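You operate a simulated robot arm through the tools that you are given. There is no shell and no other tool. Be economical: measure what you need, move in short steps, check, and stop when the job is done.

The job below is to be done with a simulated robot arm. You get a single attempt, and the scene is never put back.

Task
One edge guard is missing: release the strap, fit it and strap the carton again.
Fine: tighten to the figure on the label, crimp once, then open the grip lever; no dents.
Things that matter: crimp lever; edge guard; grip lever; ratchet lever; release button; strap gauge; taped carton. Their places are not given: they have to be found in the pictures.

It is judged by the outcome, as a careful person would: the job done as asked, and still so three seconds after it is handed in. It fails if anything else is knocked over, pushed out of place, dropped, spilled or broken.

Robot
A 6-joint arm with a two-finger parallel gripper, fixed in place. Base frame: the origin is at the foot of the arm, x ahead of it, y to its left, z up; the work surface is at about z = 860. Units: mm, rad, N and s.
With the tool pointing down near the work surface it reaches from about 460 to 860 mm from the base axis. Its first joint turns from -2.007 to 2.007 rad. Payload 4.2 kg.
The tool frame sits at the grasp point between the pads (the TCP): z along the fingers, y along the line on which they close. The tips reach 23 mm beyond it. Largest opening 94 mm; finger width 38, thickness 10; the body of the gripper, 54 by 96 mm, starts 39 mm behind the TCP.
Orientation is that of the tool frame in the base frame, as a unit quaternion [w, x, y, z]. With the fingers straight down and closing along the base's y, the tool's x points along the base's -x, its y along +y and its z along -z.

Tools
- The arm moves only by the tool drive_tool. Its argument "rows" is one flat list of numbers, 6 for each row, row after row: the shift along the tool's x, y, z in units of 100 mm (1.0 is 100 mm), then the turn, a rotation vector about the tool's x, y, z in units of 90 degrees (1.0 is 90 degrees). In form: [dx, dy, dz, wx, wy, wz, dx, dy, dz, wx, wy, wz, ...]. A call has 1 to 20 rows; each row is the pose to reach, as a shift and turn from the pose commanded when the call began, along the tool's axes at that moment. "hand" is the closure, from 0 (fully open) to 1 (shut), set as the call begins (left out, the last holds). A call with a number of a shift or a turn outside -1 to 1 is refused whole. Each row takes 0.2 s and may step no farther than 50 mm and 0.15 rad from the row before; otherwise, or with a gripper value out of range, the whole call is refused. Where a pose cannot be reached the arm comes as near as it can. A force on the tool above 60 N (or 10 N above the force at the start of the call, whichever is more), or a blocked arm, ends the call early, and 0.2 s more pass. Each finger travels about 108 mm/s and halts on what it meets, pressing with about 37 N; the grip force reading is that of the motor and also rises with nothing between the fingers. The clock runs only during rows and for 0.2 s after the last one: add rows that repeat a pose to give the fingers time. The reply holds the time, the measured pose of the TCP, the force on the tool along the base axes, the opening and the grip force, in the units named above and with some noise, with the torque about the TCP (base axes, N m) and any sound that the robot's microphone picked up, and new pictures: "show" is both (left out), scene, wrist or none.
- Cameras (640 x 400 px; columns grow to the right, rows downward): "scene" is fixed at [48.9, 649.5, 1683.9]; the picture's right is [-0.55, -0.83, 0.00], its down [-0.50, 0.33, -0.80] and it looks along [0.67, -0.44, -0.60] (base axes); focal length 319 px, centre (320, 200). "wrist" rides on the gripper at [86, 16, -75] in the tool frame; the picture's right is [-0.18, 0.98, 0.00], its down [-0.58, -0.11, -0.81] and it looks along [-0.79, -0.15, 0.59] (tool axes); focal length 243 px, centre (320, 200).
- slide_trunk(by): slides the trunk up (or, below 0, down) by that many mm; the arm rides with it, the base frame stays. It gives what a move gives, with no picture.
- probe_pixels(camera, pixels): for up to 12 pixels [column, row] of the newest picture of that camera ("zoom" is the newest enlarged one), the place [x, y, z] in the base frame of the surface seen there, good to about 2 mm. No time passes.
- enlarge(camera, box): a new picture of the part [left, top, right, bottom] of that camera's present view, enlarged. No time passes.
- hand_in(): hands the job in; it is judged then, once.

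Work in short steps. Measure before you move; look again where a grasp or a placing could have gone wrong, and mend it. You have 80 turns and 200 pictures in all, those below and enlarged ones among them. Open the gripper and draw the arm clear of the work before you hand the job in, unless the task says otherwise; then end with one line.

The tools are called after "Emit:" as a command line: name --argument value ..., lists and objects as JSON in quotes. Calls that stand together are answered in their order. drive_tool: Moves the arm, as the interface text tells. Its arguments: {"type":"object","properties":{"rows":{"type":"array","items":{"type":"number"}},"hand":{"type":"number"},"show":{"type":"string","enum":["both","scene","wrist","none"]}},"required":["rows"]} The other tools are called the same way: slide_trunk (by) slides the trunk up or down; probe_pixels (camera, pixels) gives the place of the surface under pixels of a picture; enlarge (camera, box) takes an enlarged picture of a part of a camera's view; hand_in () hands the job in.

At the start:

```text
clock: 0.0
ee_pos: [603.1, 13.1, 1374.0]
orientation: [0.0, 0.0, 1.0, 0.001]
ft_force: [1.1, -0.7, -0.5]
moment: [0.02, 0.02, -0.02]
finger_gap: 93.9
grip_force: 0.1
trunk travel left (down, up): [-800.0, 190.0]
```

scene: 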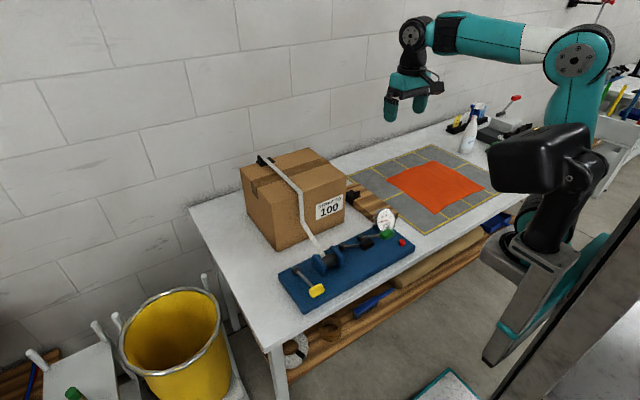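
wrist: 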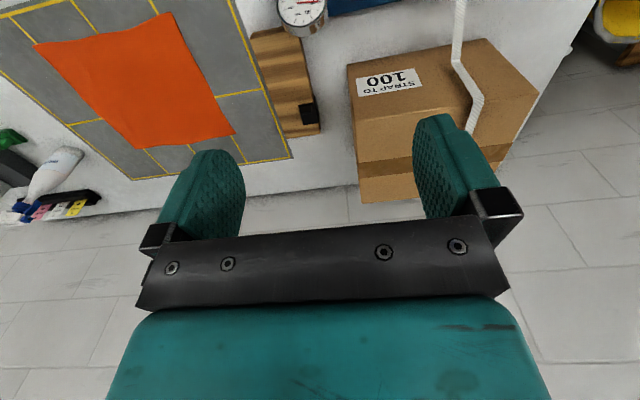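

The scene shows the carton at (295,200), the blue tensioner board at (345,268), the gauge at (386,220). I enlarge these areas to identify the parts.

Emit:
enlarge --camera "scene" --box '[270, 190, 430, 310]'

Emit:
enlarge --camera "scene" --box '[230, 135, 410, 255]'

Emit:
enlarge --camera "wrist" --box '[240, 0, 560, 200]'

```text
3.33 times, centred on (350, 250) of scene
```

zoom: 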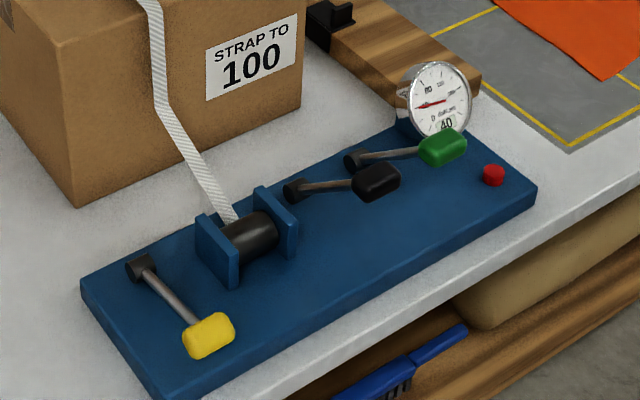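

```text
3.33 times, centred on (320, 195) of scene
```

zoom: 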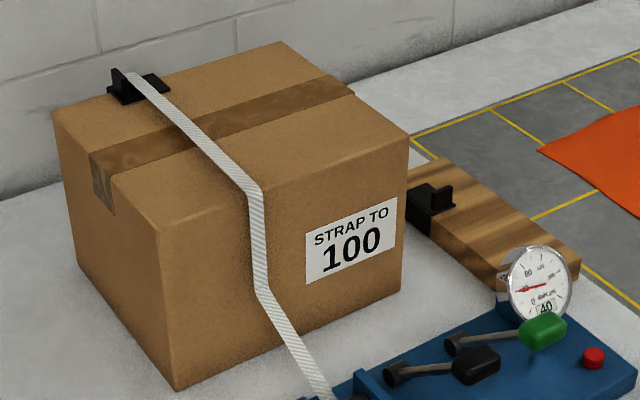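

```text
2.00 times, centred on (400, 100) of wrist
```

zoom: 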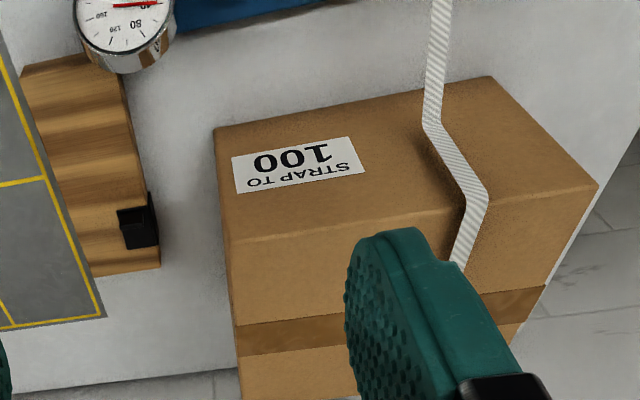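

Levers yellow, black, green and a red button on the board; the missing guard sits on the wood block at about (352,195). I zoom in more on each and then probe.

Emit:
enlarge --camera "scene" --box '[250, 145, 290, 170]'

Emit:
enlarge --camera "scene" --box '[335, 170, 415, 220]'

Emit:
enlarge --camera "scene" --box '[270, 205, 430, 305]'

Emit:
probe_pixels --camera "scene" --pixels '[[242, 172], [308, 150], [345, 178], [272, 202], [302, 190], [302, 200], [303, 220], [281, 246], [262, 160], [384, 217], [402, 242], [317, 291]]'

```text
16.00 times, centred on (270, 158) of scene
```

zoom: 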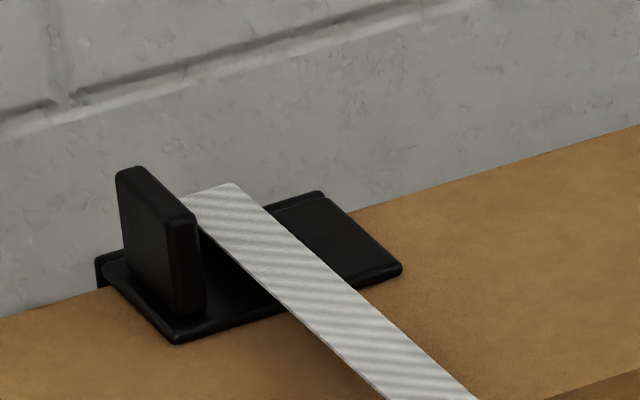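

```text
8.00 times, centred on (375, 195) of scene
```

zoom: 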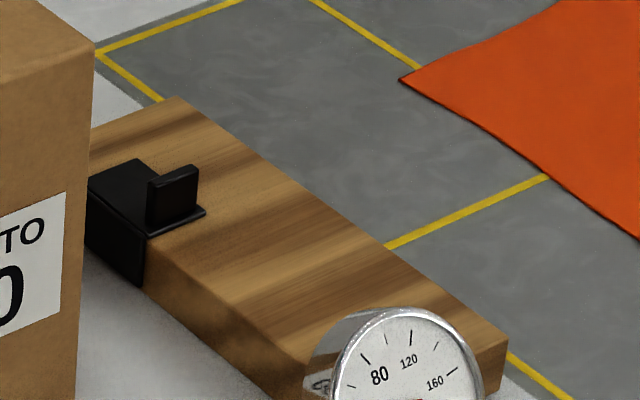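

```text
4.00 times, centred on (350, 255) of scene
```

zoom: 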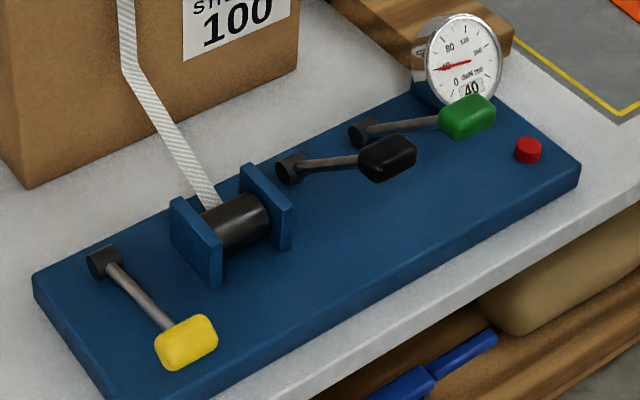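

```text
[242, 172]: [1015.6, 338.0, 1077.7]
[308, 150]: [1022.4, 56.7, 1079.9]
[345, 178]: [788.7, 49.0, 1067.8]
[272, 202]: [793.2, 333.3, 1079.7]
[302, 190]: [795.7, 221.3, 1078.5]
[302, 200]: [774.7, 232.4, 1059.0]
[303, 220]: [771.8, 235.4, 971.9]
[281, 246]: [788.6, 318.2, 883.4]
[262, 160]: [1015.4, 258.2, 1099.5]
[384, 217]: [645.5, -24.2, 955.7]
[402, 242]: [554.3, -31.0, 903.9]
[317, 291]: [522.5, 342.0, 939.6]
```

I probe the lever details in the newest zoom.

Emit:
probe_pixels --camera "zoom" --pixels '[[104, 262], [140, 293], [185, 335], [185, 360], [240, 220], [290, 168], [330, 163], [390, 150], [362, 132], [468, 112], [528, 145], [400, 230]]'

Emit:
enlarge --camera "scene" --box '[335, 175, 383, 205]'

```text
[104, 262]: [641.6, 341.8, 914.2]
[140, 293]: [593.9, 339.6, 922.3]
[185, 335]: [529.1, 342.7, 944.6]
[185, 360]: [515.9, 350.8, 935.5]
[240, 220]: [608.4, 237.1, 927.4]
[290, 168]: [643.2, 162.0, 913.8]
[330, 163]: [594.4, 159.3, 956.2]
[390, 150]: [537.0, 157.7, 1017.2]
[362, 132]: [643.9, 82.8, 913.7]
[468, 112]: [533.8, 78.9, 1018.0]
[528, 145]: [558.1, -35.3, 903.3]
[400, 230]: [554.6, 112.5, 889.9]
```

```text
13.33 times, centred on (359, 190) of scene
```

zoom: 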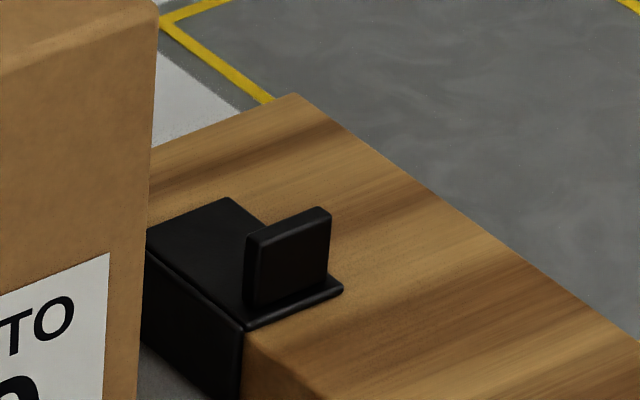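

Lever pivots lie at x≈643, z≈914; yellow (y 342) is down, black (y 160) and green (y 80) stand raised. Now I measure the loose guard in the newest zoom.

Emit:
probe_pixels --camera "zoom" --pixels '[[230, 200], [155, 250], [243, 322], [338, 288], [250, 240], [325, 212], [325, 270], [290, 260], [250, 295], [240, 385], [190, 340], [295, 97]]'

Emit:
enlarge --camera "wrist" --box '[240, 60, 340, 140]'

```text
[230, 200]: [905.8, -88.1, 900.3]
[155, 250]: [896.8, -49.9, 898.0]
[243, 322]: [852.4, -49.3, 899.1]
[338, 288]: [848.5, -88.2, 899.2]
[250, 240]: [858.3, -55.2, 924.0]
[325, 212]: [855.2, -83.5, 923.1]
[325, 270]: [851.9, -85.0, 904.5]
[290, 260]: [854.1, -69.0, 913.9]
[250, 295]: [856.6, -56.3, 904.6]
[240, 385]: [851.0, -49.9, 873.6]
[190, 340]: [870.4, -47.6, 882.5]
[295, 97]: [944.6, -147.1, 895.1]
```

```text
5.00 times, centred on (290, 100) of wrist
```

zoom: 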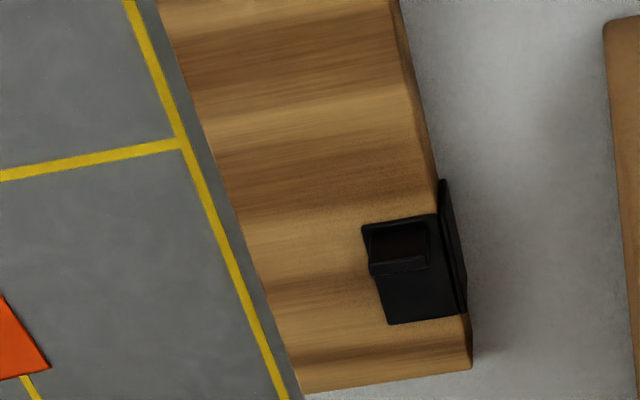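

The guard's tab (x 852–862, y −55…−84, top z 924) is the handle. I look closely at the board for anything that tells the levers apart.

Emit:
enlarge --camera "scene" --box '[350, 205, 414, 245]'

Emit:
enlarge --camera "scene" --box '[280, 240, 344, 280]'

Emit:
enlarge --camera "scene" --box '[310, 235, 374, 275]'

```text
10.00 times, centred on (382, 225) of scene
```

zoom: 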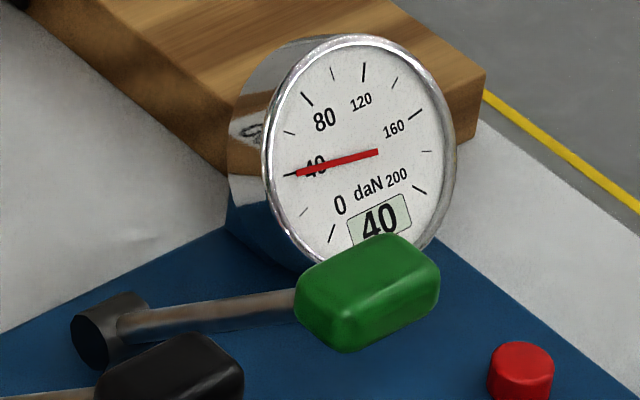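

```text
10.00 times, centred on (312, 260) of scene
```

zoom: 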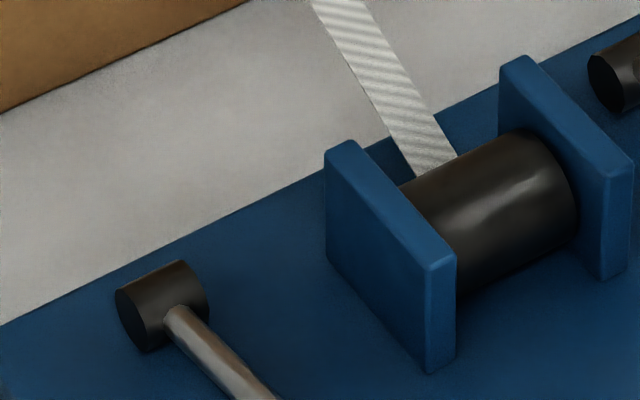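

```text
10.00 times, centred on (342, 255) of scene
```

zoom: 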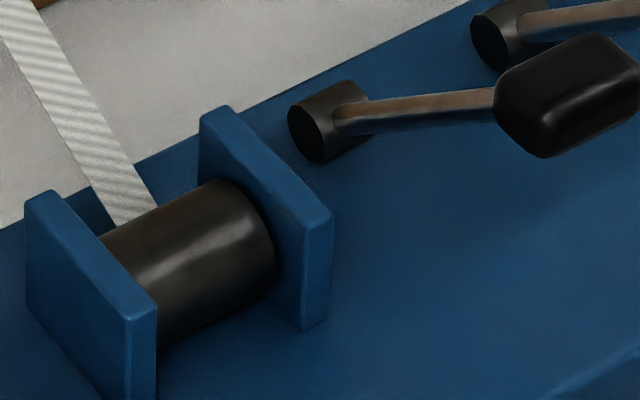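

The gauge reads 40 daN with a digital figure at its foot, so I can read progress. I lower the trunk 200 mm and first go over the red button at (558,−35,904) with the fingers shut.

Emit:
slide_trunk --by -200

Emit:
drive_tool --rows '[0.22, -0.24, 0.4, 0, 0, 0, 0.45, -0.48, 0.8, 0, 0, 0, 0.45, -0.48, 1.0, 0, 0, 0, 0.45, -0.48, 1.0, 0, 0, 0]' --hand 1

```text
clock: 2.2
ee_pos: [603.6, 11.9, 1174.7]
orientation: [0.0, 0.0, 1.0, 0.001]
ft_force: [-0.1, 0.6, -1.5]
moment: [0.0, 0.01, 0.03]
finger_gap: 93.9
grip_force: 0.1
trunk travel left (down, up): [-600.0, 390.0]
```

```text
refused: row 1 steps farther than a row can; nothing moved
```

The first step was slightly over 50 mm; I split it finer.

Emit:
drive_tool --rows '[0.15, -0.16, 0.33, 0, 0, 0, 0.3, -0.32, 0.66, 0, 0, 0, 0.45, -0.47, 1.0, 0, 0, 0, 0.45, -0.47, 1.0, 0, 0, 0]' --hand 1

```text
clock: 3.2
ee_pos: [558.5, -35.4, 1075.6]
orientation: [0.001, -0.001, 1.0, 0.0]
ft_force: [0.4, -1.0, 0.5]
moment: [0.02, -0.02, 0.02]
finger_gap: 0.0
grip_force: 36.8
trunk travel left (down, up): [-600.0, 390.0]
```

scene: 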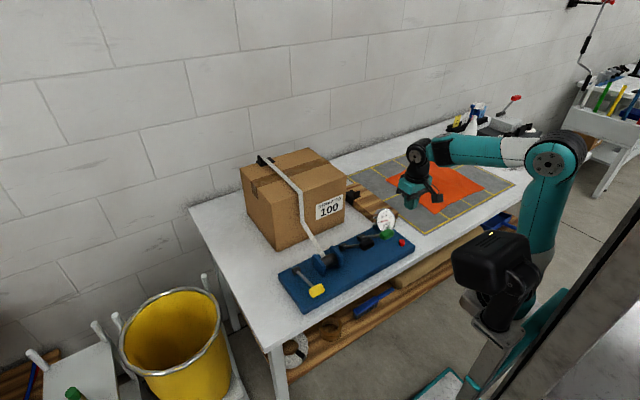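
wrist: 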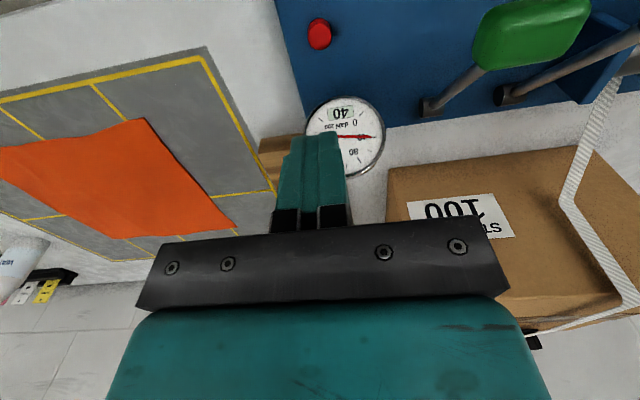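

The button shows at wrist (319,34); I probe its top and the surroundings.

Emit:
probe_pixels --camera "wrist" --pixels '[[319, 26], [311, 36], [328, 36], [319, 46], [319, 20], [345, 100], [340, 70], [530, 35]]'

Emit:
enlarge --camera "wrist" --box '[270, 0, 640, 230]'

```text
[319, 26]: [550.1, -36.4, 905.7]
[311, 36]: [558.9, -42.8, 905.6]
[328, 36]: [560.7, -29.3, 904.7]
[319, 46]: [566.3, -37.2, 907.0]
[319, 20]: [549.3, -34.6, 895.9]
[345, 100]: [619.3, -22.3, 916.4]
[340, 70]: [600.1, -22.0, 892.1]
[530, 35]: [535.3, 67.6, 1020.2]
```

```text
1.73 times, centred on (455, 115) of wrist
```

zoom: 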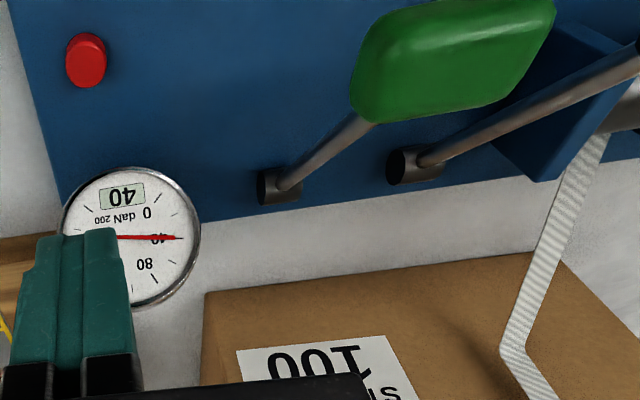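

Button centre (558,−36), top z 906, so contact is at TCP z≈929. I descend 100 mm, then continue slowly.

Emit:
drive_tool --rows '[0, 0, 0.4, 0, 0, 0, 0, 0, 0.8, 0, 0, 0, 0, 0, 1.0, 0, 0, 0, 0, 0, 1.0, 0, 0, 0]' --show "none"

Emit:
drive_tool --rows '[0, 0, 0.3, 0, 0, 0, 0, 0, 0.4, 0, 0, 0, 0, 0, 0.44, 0, 0, 0, 0, 0, 0.48, 0, 0, 0, 0, 0, 0.52, 0, 0, 0, 0, 0, 0.52, 0, 0, 0]'

```text
clock: 4.2
ee_pos: [557.4, -33.8, 972.7]
orientation: [0.0, 0.0, 1.0, 0.001]
ft_force: [0.3, -0.9, -0.5]
moment: [0.0, -0.04, -0.02]
finger_gap: 0.0
grip_force: 36.8
trunk travel left (down, up): [-600.0, 390.0]
```

```text
clock: 5.6
ee_pos: [557.1, -34.7, 922.9]
orientation: [0.0, 0.0, 1.0, 0.001]
ft_force: [1.0, 0.6, 3.6]
moment: [-0.01, -0.07, 0.0]
finger_gap: 0.1
grip_force: 37.0
trunk travel left (down, up): [-600.0, 390.0]
heard: click
```

scene: 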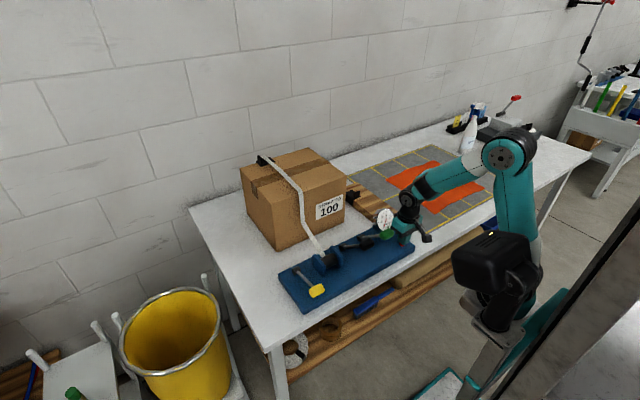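
wrist: 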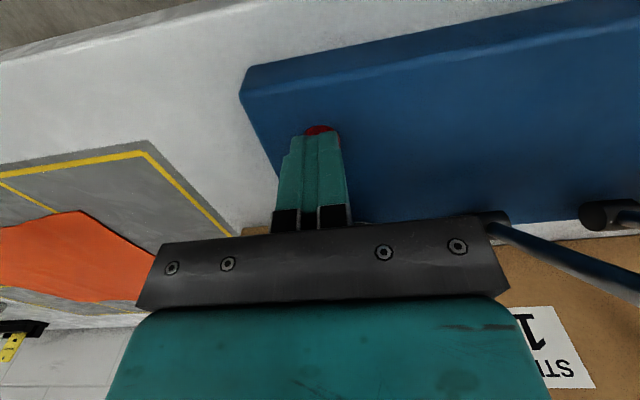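

A click was heard with the button pressed. I raise the arm and look at the gauge and strap.

Emit:
drive_tool --rows '[0, 0, -0.4, 0, 0, 0, 0, 0, -0.8, 0, 0, 0, 0, 0, -1.0, 0, 0, 0, 0, 0, -1.0, 0, 0, 0]' --show "none"

Emit:
enlarge --camera "scene" --box '[230, 135, 426, 257]'

Emit:
enlarge --camera "wrist" --box '[270, 0, 640, 230]'

```text
clock: 6.6
ee_pos: [557.7, -34.5, 1023.5]
orientation: [-0.001, 0.0, 1.0, 0.001]
ft_force: [0.5, 0.1, -0.7]
moment: [0.0, -0.01, -0.02]
finger_gap: 0.1
grip_force: 37.0
trunk travel left (down, up): [-600.0, 390.0]
```

```text
3.27 times, centred on (328, 196) of scene
```

zoom: 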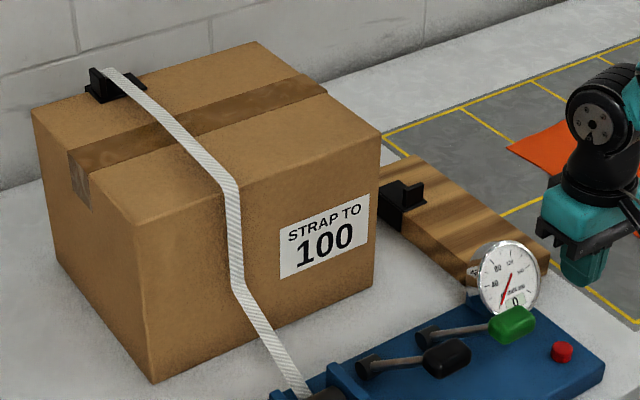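

```text
1.73 times, centred on (455, 115) of wrist
```

zoom: 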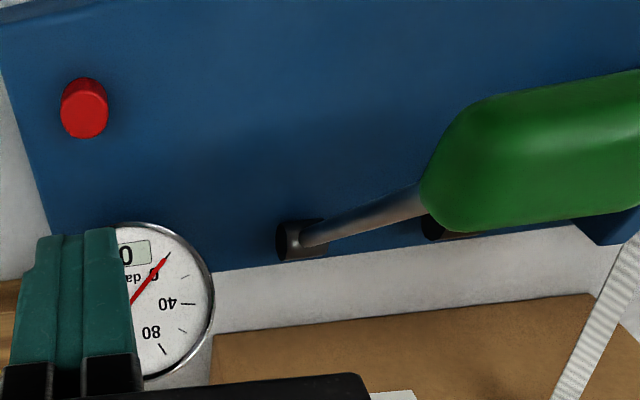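

The gauge reads 0. I zoom in on the strap at the near top edge to see how much slack there is.

Emit:
enlarge --camera "scene" --box '[278, 170, 326, 200]'

Emit:
probe_pixels --camera "scene" --pixels '[[265, 159], [280, 174], [290, 183], [298, 190], [300, 194], [301, 205], [302, 220], [310, 235], [293, 198], [308, 198]]'

Emit:
enlarge --camera "scene" --box '[250, 145, 290, 170]'

```text
13.33 times, centred on (302, 185) of scene
```

zoom: 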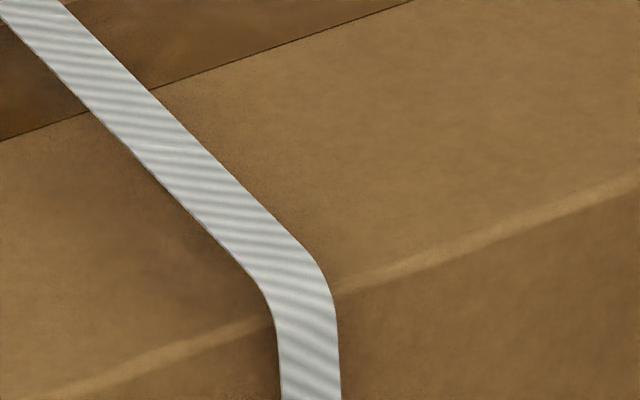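

```text
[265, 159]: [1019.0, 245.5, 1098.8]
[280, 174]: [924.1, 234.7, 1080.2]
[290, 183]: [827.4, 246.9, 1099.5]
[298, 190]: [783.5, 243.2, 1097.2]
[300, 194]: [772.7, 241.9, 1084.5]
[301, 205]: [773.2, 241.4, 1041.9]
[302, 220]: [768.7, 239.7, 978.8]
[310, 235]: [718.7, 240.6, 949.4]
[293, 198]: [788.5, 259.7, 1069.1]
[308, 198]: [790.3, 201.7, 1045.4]
```

```text
16.00 times, centred on (270, 158) of scene
```

zoom: 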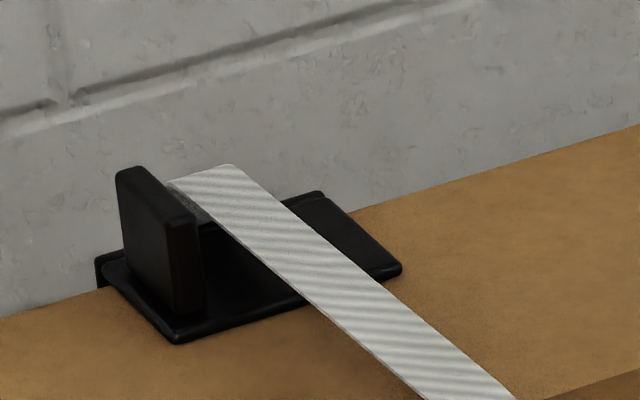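

Released strap is lifted ~18 mm above the top (z≈1098) and ~16 mm off the front face. I measure the existing guard as the model for placing.

Emit:
probe_pixels --camera "zoom" --pixels '[[185, 330], [395, 268], [318, 200], [150, 240], [190, 270], [125, 175], [190, 215], [180, 340], [345, 320], [385, 290], [440, 290], [300, 250]]'

Emit:
enlarge --camera "scene" --box '[278, 170, 326, 200]'

```text
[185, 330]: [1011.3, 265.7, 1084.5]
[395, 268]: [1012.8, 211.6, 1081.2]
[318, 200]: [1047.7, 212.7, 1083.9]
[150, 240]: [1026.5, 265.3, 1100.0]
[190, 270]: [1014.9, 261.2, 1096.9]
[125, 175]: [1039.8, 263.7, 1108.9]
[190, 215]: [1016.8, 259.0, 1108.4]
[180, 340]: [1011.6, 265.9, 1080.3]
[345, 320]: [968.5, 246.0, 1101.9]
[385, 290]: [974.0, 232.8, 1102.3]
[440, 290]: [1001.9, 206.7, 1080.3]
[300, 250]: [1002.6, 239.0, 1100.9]
```

```text
13.33 times, centred on (302, 185) of scene
```

zoom: 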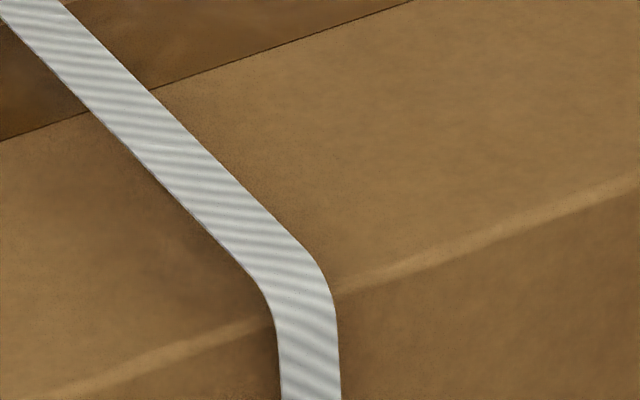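

Model guard spans y 211–267, strap centre y≈240; so the new guard goes at the near edge (x 788) with its tab on the −y end. Gripping it with the tool's x toward +y brings the wrist camera near the carton side (y 50), so I measure how far that camera sticks out.

Emit:
enlarge --camera "scene" --box '[380, 140, 460, 240]'

```text
4.00 times, centred on (420, 190) of scene
```

zoom: 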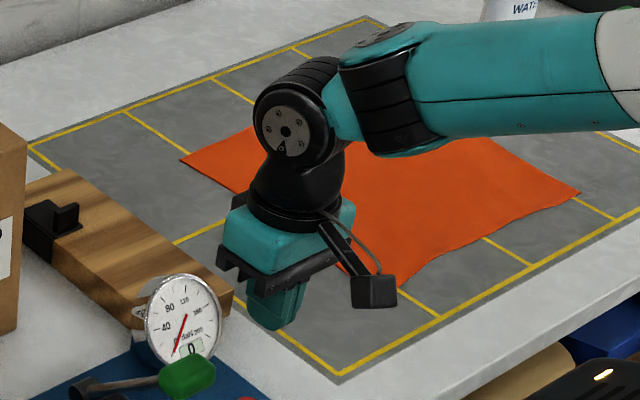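

Emit:
probe_pixels --camera "zoom" --pixels '[[355, 282], [395, 280], [395, 303], [358, 303], [375, 290], [330, 235], [270, 325], [290, 270], [285, 210]]'

```text
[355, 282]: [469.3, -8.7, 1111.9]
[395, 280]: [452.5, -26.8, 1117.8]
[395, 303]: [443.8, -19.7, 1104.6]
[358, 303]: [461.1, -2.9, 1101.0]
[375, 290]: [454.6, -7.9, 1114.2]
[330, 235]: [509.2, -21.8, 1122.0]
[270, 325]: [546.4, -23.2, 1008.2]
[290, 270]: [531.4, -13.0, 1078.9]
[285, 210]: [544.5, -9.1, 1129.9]
```

The camera reaches 114 mm out, so gripping the tab at y≈−80 leaves about 15 mm to the carton: acceptable. I rise, rotate +90° about the tool z and move forward.

Emit:
drive_tool --rows '[0, 0, -0.3, 0, 0, 0, 0, 0, -0.6, 0, 0, 0, -0.1, -0.045, -0.6, 0, 0, 0.09, -0.2, -0.09, -0.6, 0, 0, 0.18, -0.3, -0.135, -0.6, 0, 0, 0.27, -0.4, -0.18, -0.6, 0, 0, 0.36, -0.5, -0.225, -0.6, 0, 0, 0.45, -0.6, -0.27, -0.6, 0, 0, 0.54, -0.7, -0.315, -0.6, 0, 0, 0.63, -0.8, -0.36, -0.6, 0, 0, 0.72, -0.9, -0.405, -0.6, 0, 0, 0.81, -1.0, -0.45, -0.6, 0, 0, 0.9, -1.0, -0.45, -0.6, 0, 0, 0.95, -1.0, -0.45, -0.6, 0, 0, 1.0, -1.0, -0.45, -0.6, 0, 0, 1.0]' --hand 0.57 --show "none"

Emit:
drive_tool --rows '[0, 0.4, 0, 0, 0, 0, 0, 0.8, 0, 0, 0, 0, 0, 1.0, 0, 0, 0, 0, 0, 1.0, 0, 0, 0, 0]' --show "both"

```text
clock: 9.8
ee_pos: [658.1, -80.1, 1083.0]
orientation: [-0.001, 0.708, 0.707, 0.0]
ft_force: [0.6, -0.2, 0.4]
moment: [0.0, 0.01, 0.02]
finger_gap: 40.3
grip_force: 0.0
trunk travel left (down, up): [-600.0, 390.0]
```

```text
clock: 10.8
ee_pos: [759.8, -78.0, 1081.5]
orientation: [-0.001, 0.707, 0.707, 0.0]
ft_force: [0.0, -1.0, -0.3]
moment: [-0.01, 0.0, -0.02]
finger_gap: 40.3
grip_force: 0.1
trunk travel left (down, up): [-600.0, 390.0]
```

scene: 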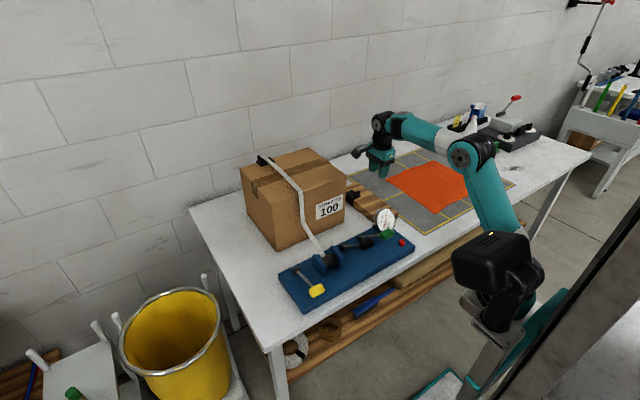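
wrist: 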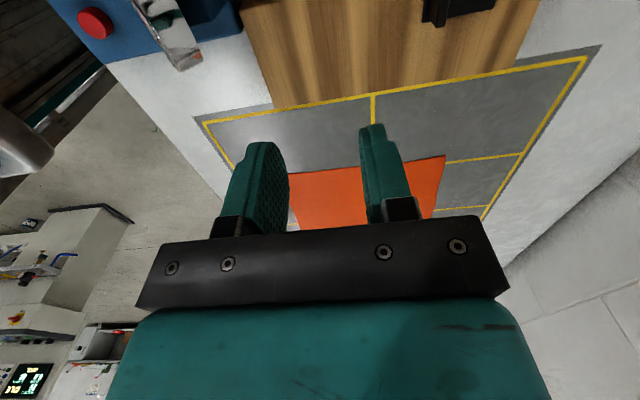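

The pose holds; I advance the last ~97 mm to x≈856 above the tab and look.

Emit:
drive_tool --rows '[0, 0.4, 0, 0, 0, 0, 0, 0.8, 0, 0, 0, 0, 0, 0.97, 0, 0, 0, 0, 0, 0.97, 0, 0, 0, 0]'

Emit:
enlarge --camera "wrist" --box '[220, 0, 460, 150]'

```text
clock: 11.8
ee_pos: [844.2, -79.6, 1077.5]
orientation: [-0.001, 0.707, 0.707, 0.0]
ft_force: [-0.7, -0.3, -0.2]
moment: [-0.01, -0.02, -0.02]
finger_gap: 40.4
grip_force: 0.1
out of reach, approached as far as the arm can: row 3, 4
trunk travel left (down, up): [-600.0, 390.0]
```

scene: 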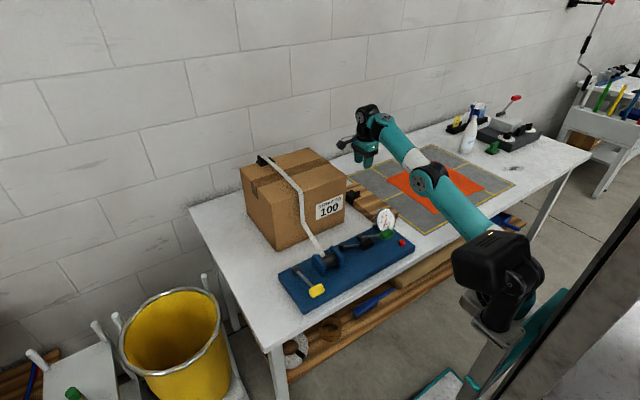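
wrist: 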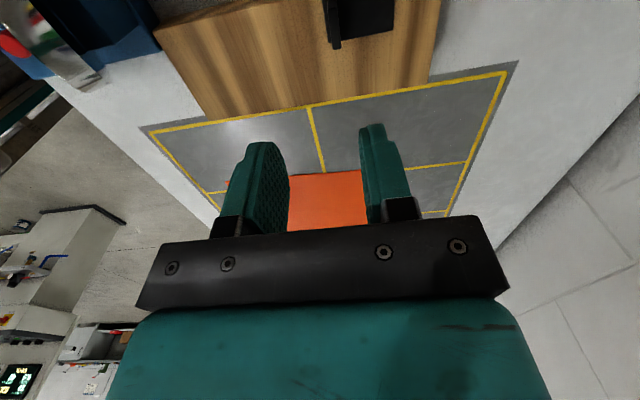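

```text
2.67 times, centred on (340, 75) of wrist
```

zoom: 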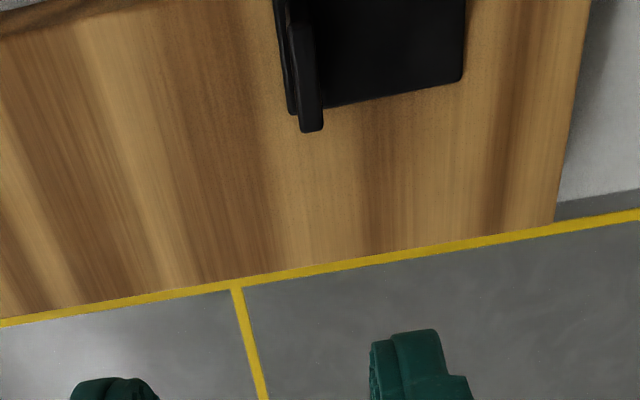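

The arm is stretched out at x 844. I probe the joints in the scene to see how the trunk height affects reach.

Emit:
probe_pixels --camera "scene" --pixels '[[460, 220], [425, 178], [410, 158], [368, 112], [365, 160], [490, 260]]'

Emit:
probe_pixels --camera "zoom" --pixels '[[312, 122], [300, 60], [318, 60], [300, 20], [460, 78], [318, 100], [292, 90], [304, 124], [320, 124]]'

```text
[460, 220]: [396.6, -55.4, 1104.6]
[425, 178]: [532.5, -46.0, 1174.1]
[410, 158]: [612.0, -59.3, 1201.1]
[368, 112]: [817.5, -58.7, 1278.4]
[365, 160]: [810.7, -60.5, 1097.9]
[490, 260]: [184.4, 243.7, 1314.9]
```

```text
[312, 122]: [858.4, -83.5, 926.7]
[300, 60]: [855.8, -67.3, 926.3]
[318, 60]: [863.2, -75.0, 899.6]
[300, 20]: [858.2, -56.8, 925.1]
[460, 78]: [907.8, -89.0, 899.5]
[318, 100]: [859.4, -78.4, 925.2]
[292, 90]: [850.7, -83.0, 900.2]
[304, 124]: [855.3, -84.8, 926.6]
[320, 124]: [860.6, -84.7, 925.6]
```

The arm slopes upward from the shoulder, so reach grows as the hand lowers. Tab is at x 855–861, top z 926; I descend 90 mm and re-read the pose.

Emit:
drive_tool --rows '[0, 0, 0.3, 0, 0, 0, 0, 0, 0.6, 0, 0, 0, 0, 0, 0.9, 0, 0, 0, 0, 0, 0.9, 0, 0, 0]'

Emit:
enlarge --camera "wrist" --box '[220, 0, 460, 150]'

```text
clock: 12.8
ee_pos: [843.5, -79.4, 989.8]
orientation: [-0.001, 0.707, 0.708, 0.0]
ft_force: [0.0, -0.1, 0.1]
moment: [0.03, -0.01, 0.01]
finger_gap: 40.5
grip_force: 0.2
trunk travel left (down, up): [-600.0, 390.0]
```

scene: 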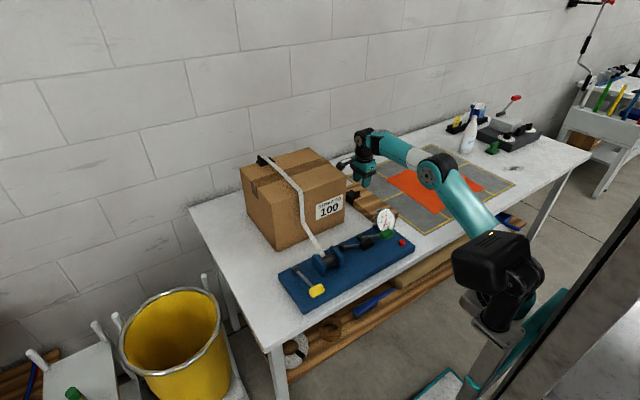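
wrist: 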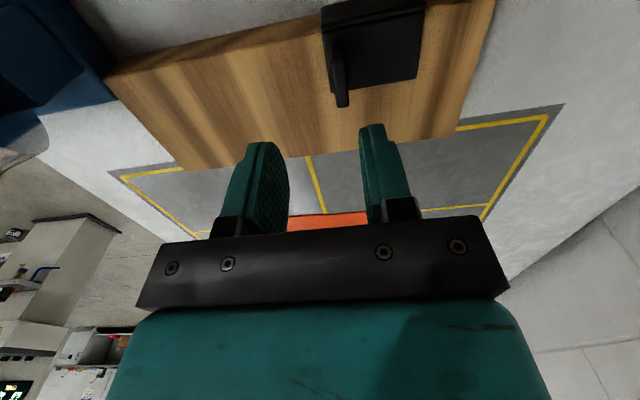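

```text
2.67 times, centred on (340, 75) of wrist
```

zoom: 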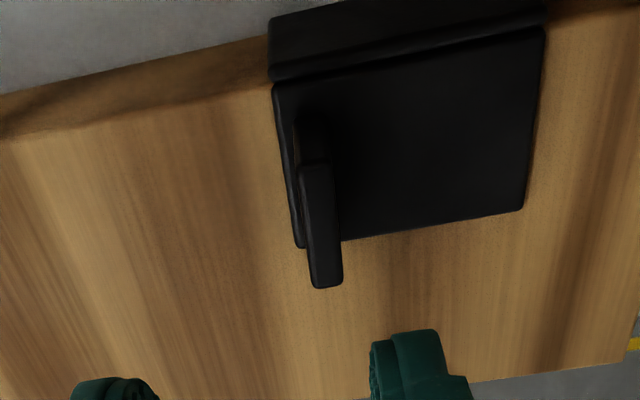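

I re-measure the tab from here before the final approach.

Emit:
probe_pixels --camera "zoom" --pixels '[[304, 180], [328, 180], [316, 270], [312, 165], [319, 220], [450, 150], [420, 20], [280, 100], [540, 40]]'

Emit:
drive_tool --rows '[0, 0.14, 0, 0, 0, 0, 0, 0.14, 0, 0, 0, 0]' --show "none"

```text
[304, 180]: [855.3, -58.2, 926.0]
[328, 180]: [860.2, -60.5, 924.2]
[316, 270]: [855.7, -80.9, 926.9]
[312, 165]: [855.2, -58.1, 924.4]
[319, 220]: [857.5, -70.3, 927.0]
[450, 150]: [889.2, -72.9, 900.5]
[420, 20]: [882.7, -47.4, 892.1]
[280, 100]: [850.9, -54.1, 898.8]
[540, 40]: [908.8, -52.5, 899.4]
```

```text
clock: 13.4
ee_pos: [857.9, -80.7, 990.0]
orientation: [-0.001, 0.707, 0.707, 0.0]
ft_force: [0.1, -0.5, -0.3]
moment: [-0.04, -0.02, 0.02]
finger_gap: 40.1
grip_force: 0.1
trunk travel left (down, up): [-600.0, 390.0]
```

Tab centre is x 857.5 and the hand is at 857.9. I descend to z 929 shifting 3 mm toward +y, then close.

Emit:
drive_tool --rows '[0.03, 0, 0.25, 0, 0, 0, 0.03, 0, 0.45, 0, 0, 0, 0.03, 0, 0.6, 0, 0, 0, 0.03, 0, 0.6, 0, 0, 0]'

Emit:
enlarge --camera "wrist" --box '[220, 0, 460, 150]'

```text
clock: 14.4
ee_pos: [857.9, -77.2, 928.6]
orientation: [0.0, 0.708, 0.706, 0.001]
ft_force: [1.3, -4.1, 1.0]
moment: [0.38, 0.05, -0.16]
finger_gap: 40.4
grip_force: 0.0
trunk travel left (down, up): [-600.0, 390.0]
```

scene: 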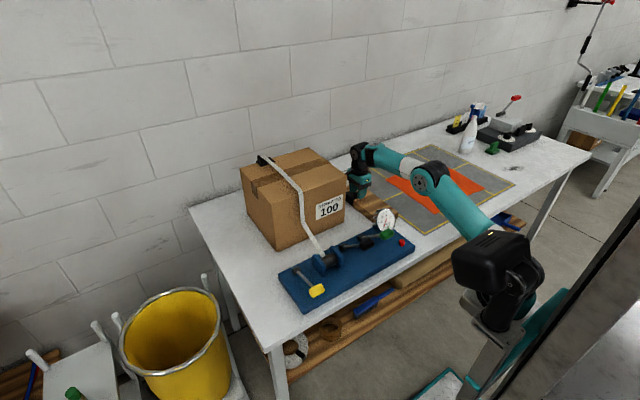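
wrist: 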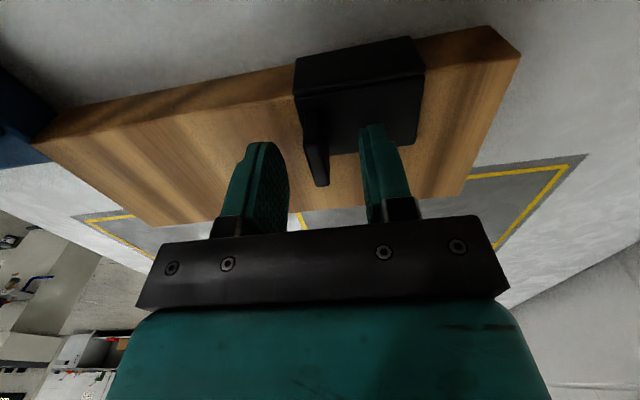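

```text
2.67 times, centred on (340, 75) of wrist
```

zoom: 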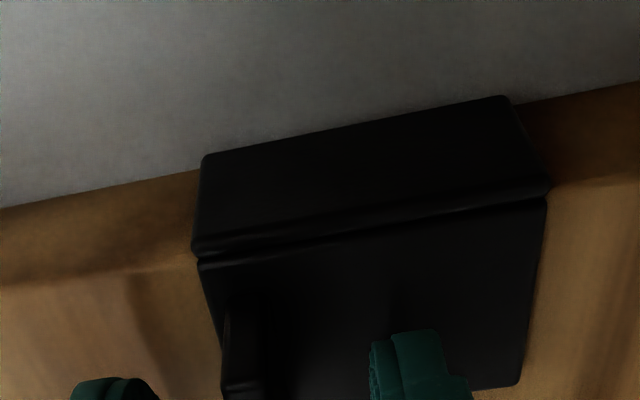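

A −4 N side force with a 0.38 N m moment suggests the camera housing brushes the carton. I back off 7 mm to −y and check that the load vanishes.

Emit:
drive_tool --rows '[-0.07, 0, 0, 0, 0, 0, -0.07, 0, 0, 0, 0, 0]' --show "none"

Emit:
probe_pixels --camera "scene" --pixels '[[345, 178], [272, 202], [281, 246], [344, 190]]'

```text
clock: 15.0
ee_pos: [857.5, -81.2, 929.3]
orientation: [-0.002, 0.707, 0.707, 0.0]
ft_force: [1.2, -0.4, 0.0]
moment: [0.03, 0.01, 0.0]
finger_gap: 40.4
grip_force: 0.2
trunk travel left (down, up): [-600.0, 390.0]
```

```text
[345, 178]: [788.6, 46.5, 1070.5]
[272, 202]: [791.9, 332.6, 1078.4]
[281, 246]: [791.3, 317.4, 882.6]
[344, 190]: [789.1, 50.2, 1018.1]
```

The load is gone and the carton has not moved. I close on the tab and give time.

Emit:
drive_tool --rows '[-0.02, 0, 0, 0, 0, 0, -0.02, 0, 0, 0, 0, 0, -0.02, 0, 0, 0, 0, 0, -0.02, 0, 0, 0, 0, 0]' --hand 1

```text
clock: 16.0
ee_pos: [857.0, -83.3, 929.7]
orientation: [-0.001, 0.707, 0.707, 0.0]
ft_force: [0.2, 4.6, -0.9]
moment: [0.17, -0.02, 0.0]
finger_gap: 6.9
grip_force: 36.8
trunk travel left (down, up): [-600.0, 390.0]
```

scene: 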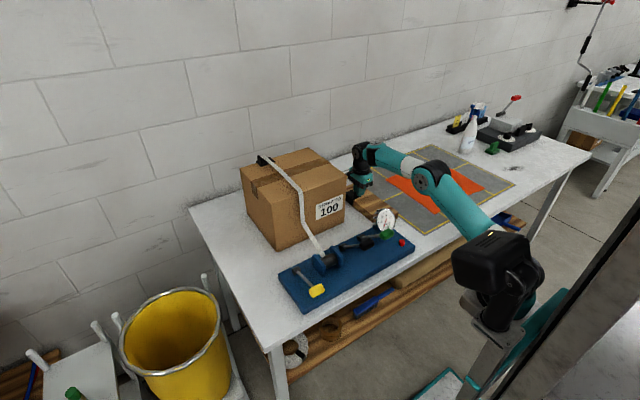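
wrist: 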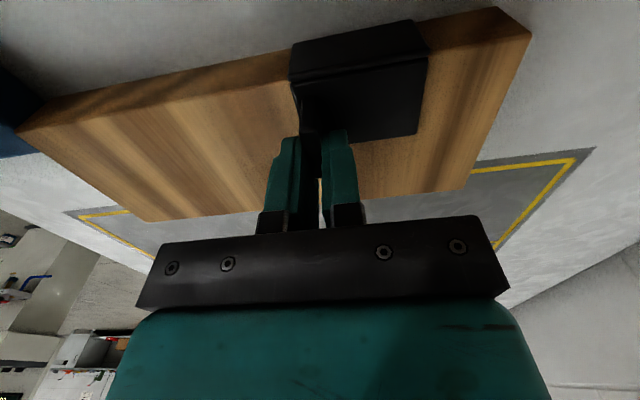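

Gripped (gap 6.9 mm), with a slight pull on the block. I ease +3 mm in y, lift 20 mm, then look.

Emit:
drive_tool --rows '[0.03, 0, 0, 0, 0, 0, 0.03, 0, -0.1, 0, 0, 0, 0.03, 0, -0.2, 0, 0, 0, 0.03, 0, -0.2, 0, 0, 0]'

```text
clock: 17.0
ee_pos: [857.3, -82.5, 950.9]
orientation: [-0.001, 0.707, 0.708, -0.001]
ft_force: [0.1, 0.1, 0.8]
moment: [-0.03, 0.05, -0.01]
finger_gap: 7.0
grip_force: 36.1
trunk travel left (down, up): [-600.0, 390.0]
```

scene: 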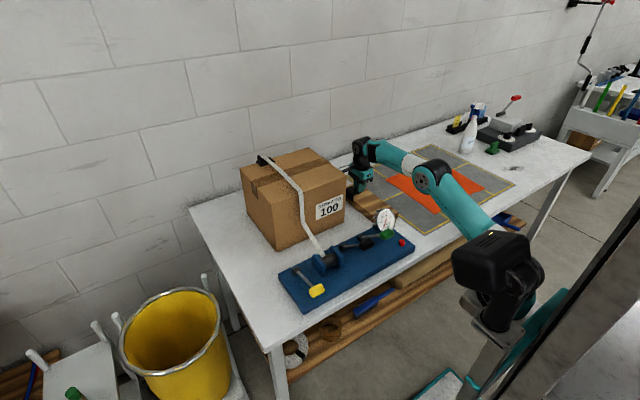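
wrist: 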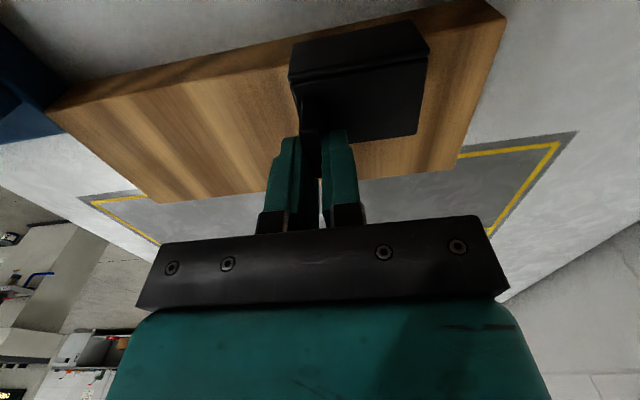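

Guard is lifted cleanly with the block in place. I raise by the trunk 240 mm, then rotate back by −90° while drawing back in x.

Emit:
slide_trunk --by 240

Emit:
drive_tool --rows '[0, -0.1, 0, 0, 0, -0.09, 0, -0.2, 0, 0, 0, -0.18, 0, -0.3, 0, 0, 0, -0.27, 0.05, -0.4, 0, 0, 0, -0.36, 0.1, -0.5, 0, 0, 0, -0.45, 0.15, -0.6, 0, 0, 0, -0.54, 0.2, -0.7, 0, 0, 0, -0.63, 0.3, -0.8, 0, 0, 0, -0.72, 0.4, -0.9, 0, 0, 0, -0.81, 0.5, -0.95, 0, 0, 0, -0.9, 0.6, -0.95, 0, 0, 0, -0.95, 0.7, -0.95, 0, 0, 0, -1.0, 0.7, -0.95, 0, 0, 0, -1.0]'

```text
clock: 19.5
ee_pos: [855.9, -82.9, 1189.8]
orientation: [-0.002, 0.707, 0.707, 0.0]
ft_force: [0.1, 0.1, -0.1]
moment: [-0.01, 0.0, -0.03]
finger_gap: 6.8
grip_force: 37.2
trunk travel left (down, up): [-840.0, 150.0]
```

```text
clock: 22.3
ee_pos: [761.8, -10.7, 1189.7]
orientation: [0.001, 0.0, 1.0, 0.001]
ft_force: [0.0, 0.3, -0.8]
moment: [-0.05, -0.01, 0.0]
finger_gap: 7.0
grip_force: 37.2
trunk travel left (down, up): [-840.0, 150.0]
```

scene: 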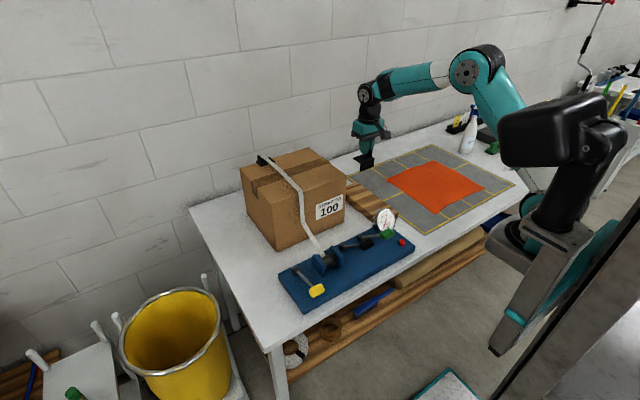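
wrist: 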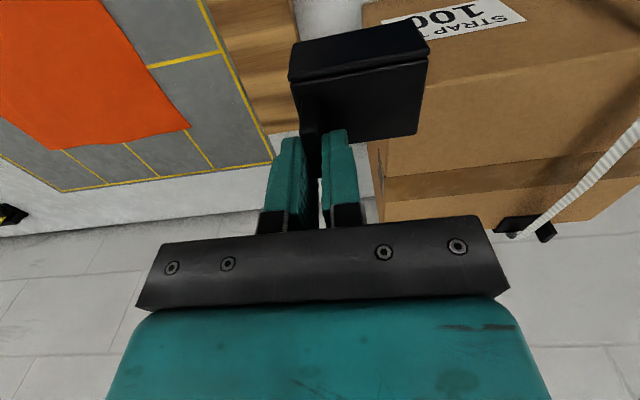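

I probe the held guard to know its pose relative to the hand.

Emit:
probe_pixels --camera "wrist" --pixels '[[305, 70], [425, 48], [415, 130], [412, 25], [295, 50], [360, 70], [360, 105], [300, 80], [420, 40]]'

Emit:
enlarge --camera "wrist" --box '[260, 0, 460, 160]'

```text
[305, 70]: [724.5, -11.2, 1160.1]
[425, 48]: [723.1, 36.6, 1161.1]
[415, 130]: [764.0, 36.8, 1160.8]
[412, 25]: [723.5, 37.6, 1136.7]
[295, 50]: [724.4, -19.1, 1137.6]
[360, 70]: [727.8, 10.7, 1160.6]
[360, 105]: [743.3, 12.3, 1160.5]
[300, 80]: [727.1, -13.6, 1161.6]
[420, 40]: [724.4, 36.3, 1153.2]
```

```text
2.50 times, centred on (360, 80) of wrist
```

zoom: 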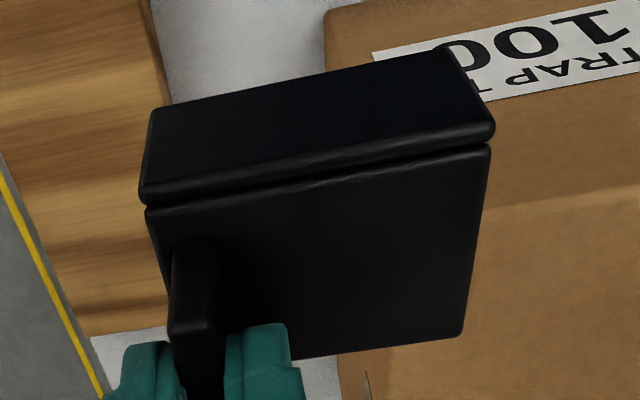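

Guard relative to TCP: leg outer face −38.5 in x, y −8…+48, plate top −29 in z. I move alongside over the carton edge (x 818, y≈85), then down to z 1118 at y≈125, clear of the strap at y 232.

Emit:
drive_tool --rows '[-0.15, 0.3, 0, 0, 0, 0, -0.3, 0.6, 0, 0, 0, 0, -0.45, 0.8, 0, 0, 0, 0, -0.56, 0.96, 0, 0, 0, 0, -0.56, 0.96, 0, 0, 0, 0]' --show "none"

Emit:
drive_tool --rows '[0, 0.2, 0.2, 0, 0, 0, 0, 0.4, 0.4, 0, 0, 0, 0, 0.4, 0.6, 0, 0, 0, 0, 0.4, 0.6, 0, 0, 0]'

Emit:
enlarge --camera "scene" --box '[270, 125, 366, 215]'

Emit:
enlarge --camera "wrist" --box '[260, 0, 580, 200]'

```text
clock: 23.5
ee_pos: [817.9, 82.3, 1188.8]
orientation: [-0.001, 0.0, 1.0, 0.002]
ft_force: [-0.4, -0.1, -1.0]
moment: [-0.01, 0.0, 0.01]
finger_gap: 7.0
grip_force: 37.2
trunk travel left (down, up): [-840.0, 150.0]
```

```text
clock: 24.5
ee_pos: [818.5, 124.5, 1128.1]
orientation: [0.0, 0.001, 1.0, 0.001]
ft_force: [-0.4, 0.7, 0.1]
moment: [0.0, -0.01, 0.04]
finger_gap: 6.6
grip_force: 37.2
trunk travel left (down, up): [-840.0, 150.0]
```

scene: 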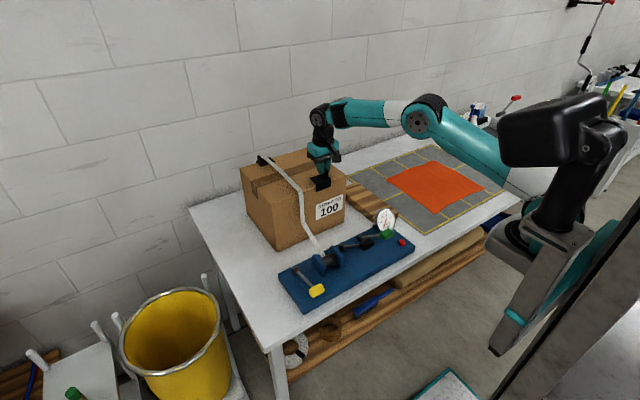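
wrist: 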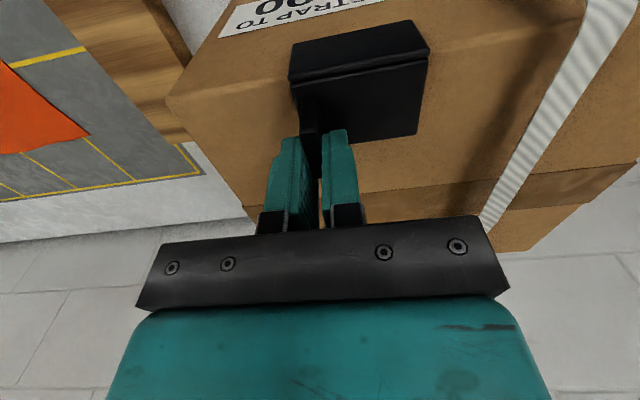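

```text
4.44 times, centred on (318, 170) of scene
```

zoom: 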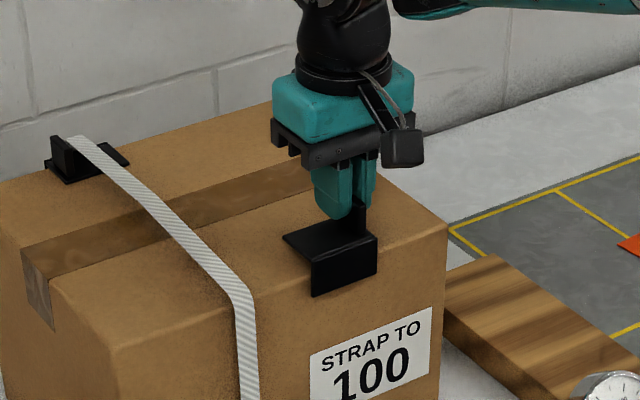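

```text
2.00 times, centred on (420, 100) of wrist
```

zoom: 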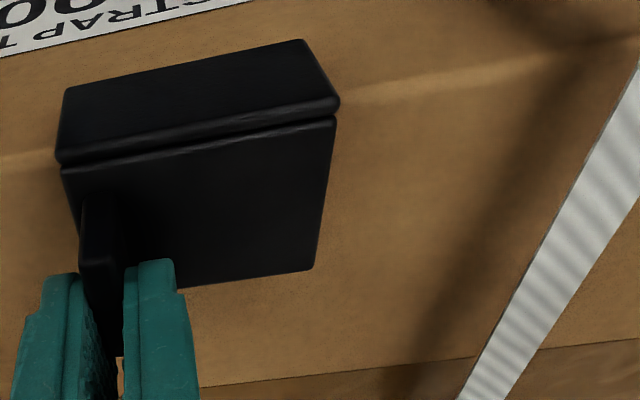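

I probe the guard, the carton top and strap in this zoom to check clearances.

Emit:
probe_pixels --camera "zoom" --pixels '[[340, 95], [330, 125], [312, 262], [400, 130], [450, 80], [430, 60], [590, 170], [530, 260], [625, 110], [575, 220], [300, 45], [500, 330]]'

```text
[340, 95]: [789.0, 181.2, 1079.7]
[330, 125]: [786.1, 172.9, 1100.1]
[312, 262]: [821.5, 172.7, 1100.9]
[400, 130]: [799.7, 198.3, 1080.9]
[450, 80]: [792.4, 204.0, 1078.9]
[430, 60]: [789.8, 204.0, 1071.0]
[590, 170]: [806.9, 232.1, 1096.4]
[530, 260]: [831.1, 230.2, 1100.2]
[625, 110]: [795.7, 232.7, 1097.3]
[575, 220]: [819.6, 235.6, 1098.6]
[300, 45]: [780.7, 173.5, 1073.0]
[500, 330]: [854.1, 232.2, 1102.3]
```

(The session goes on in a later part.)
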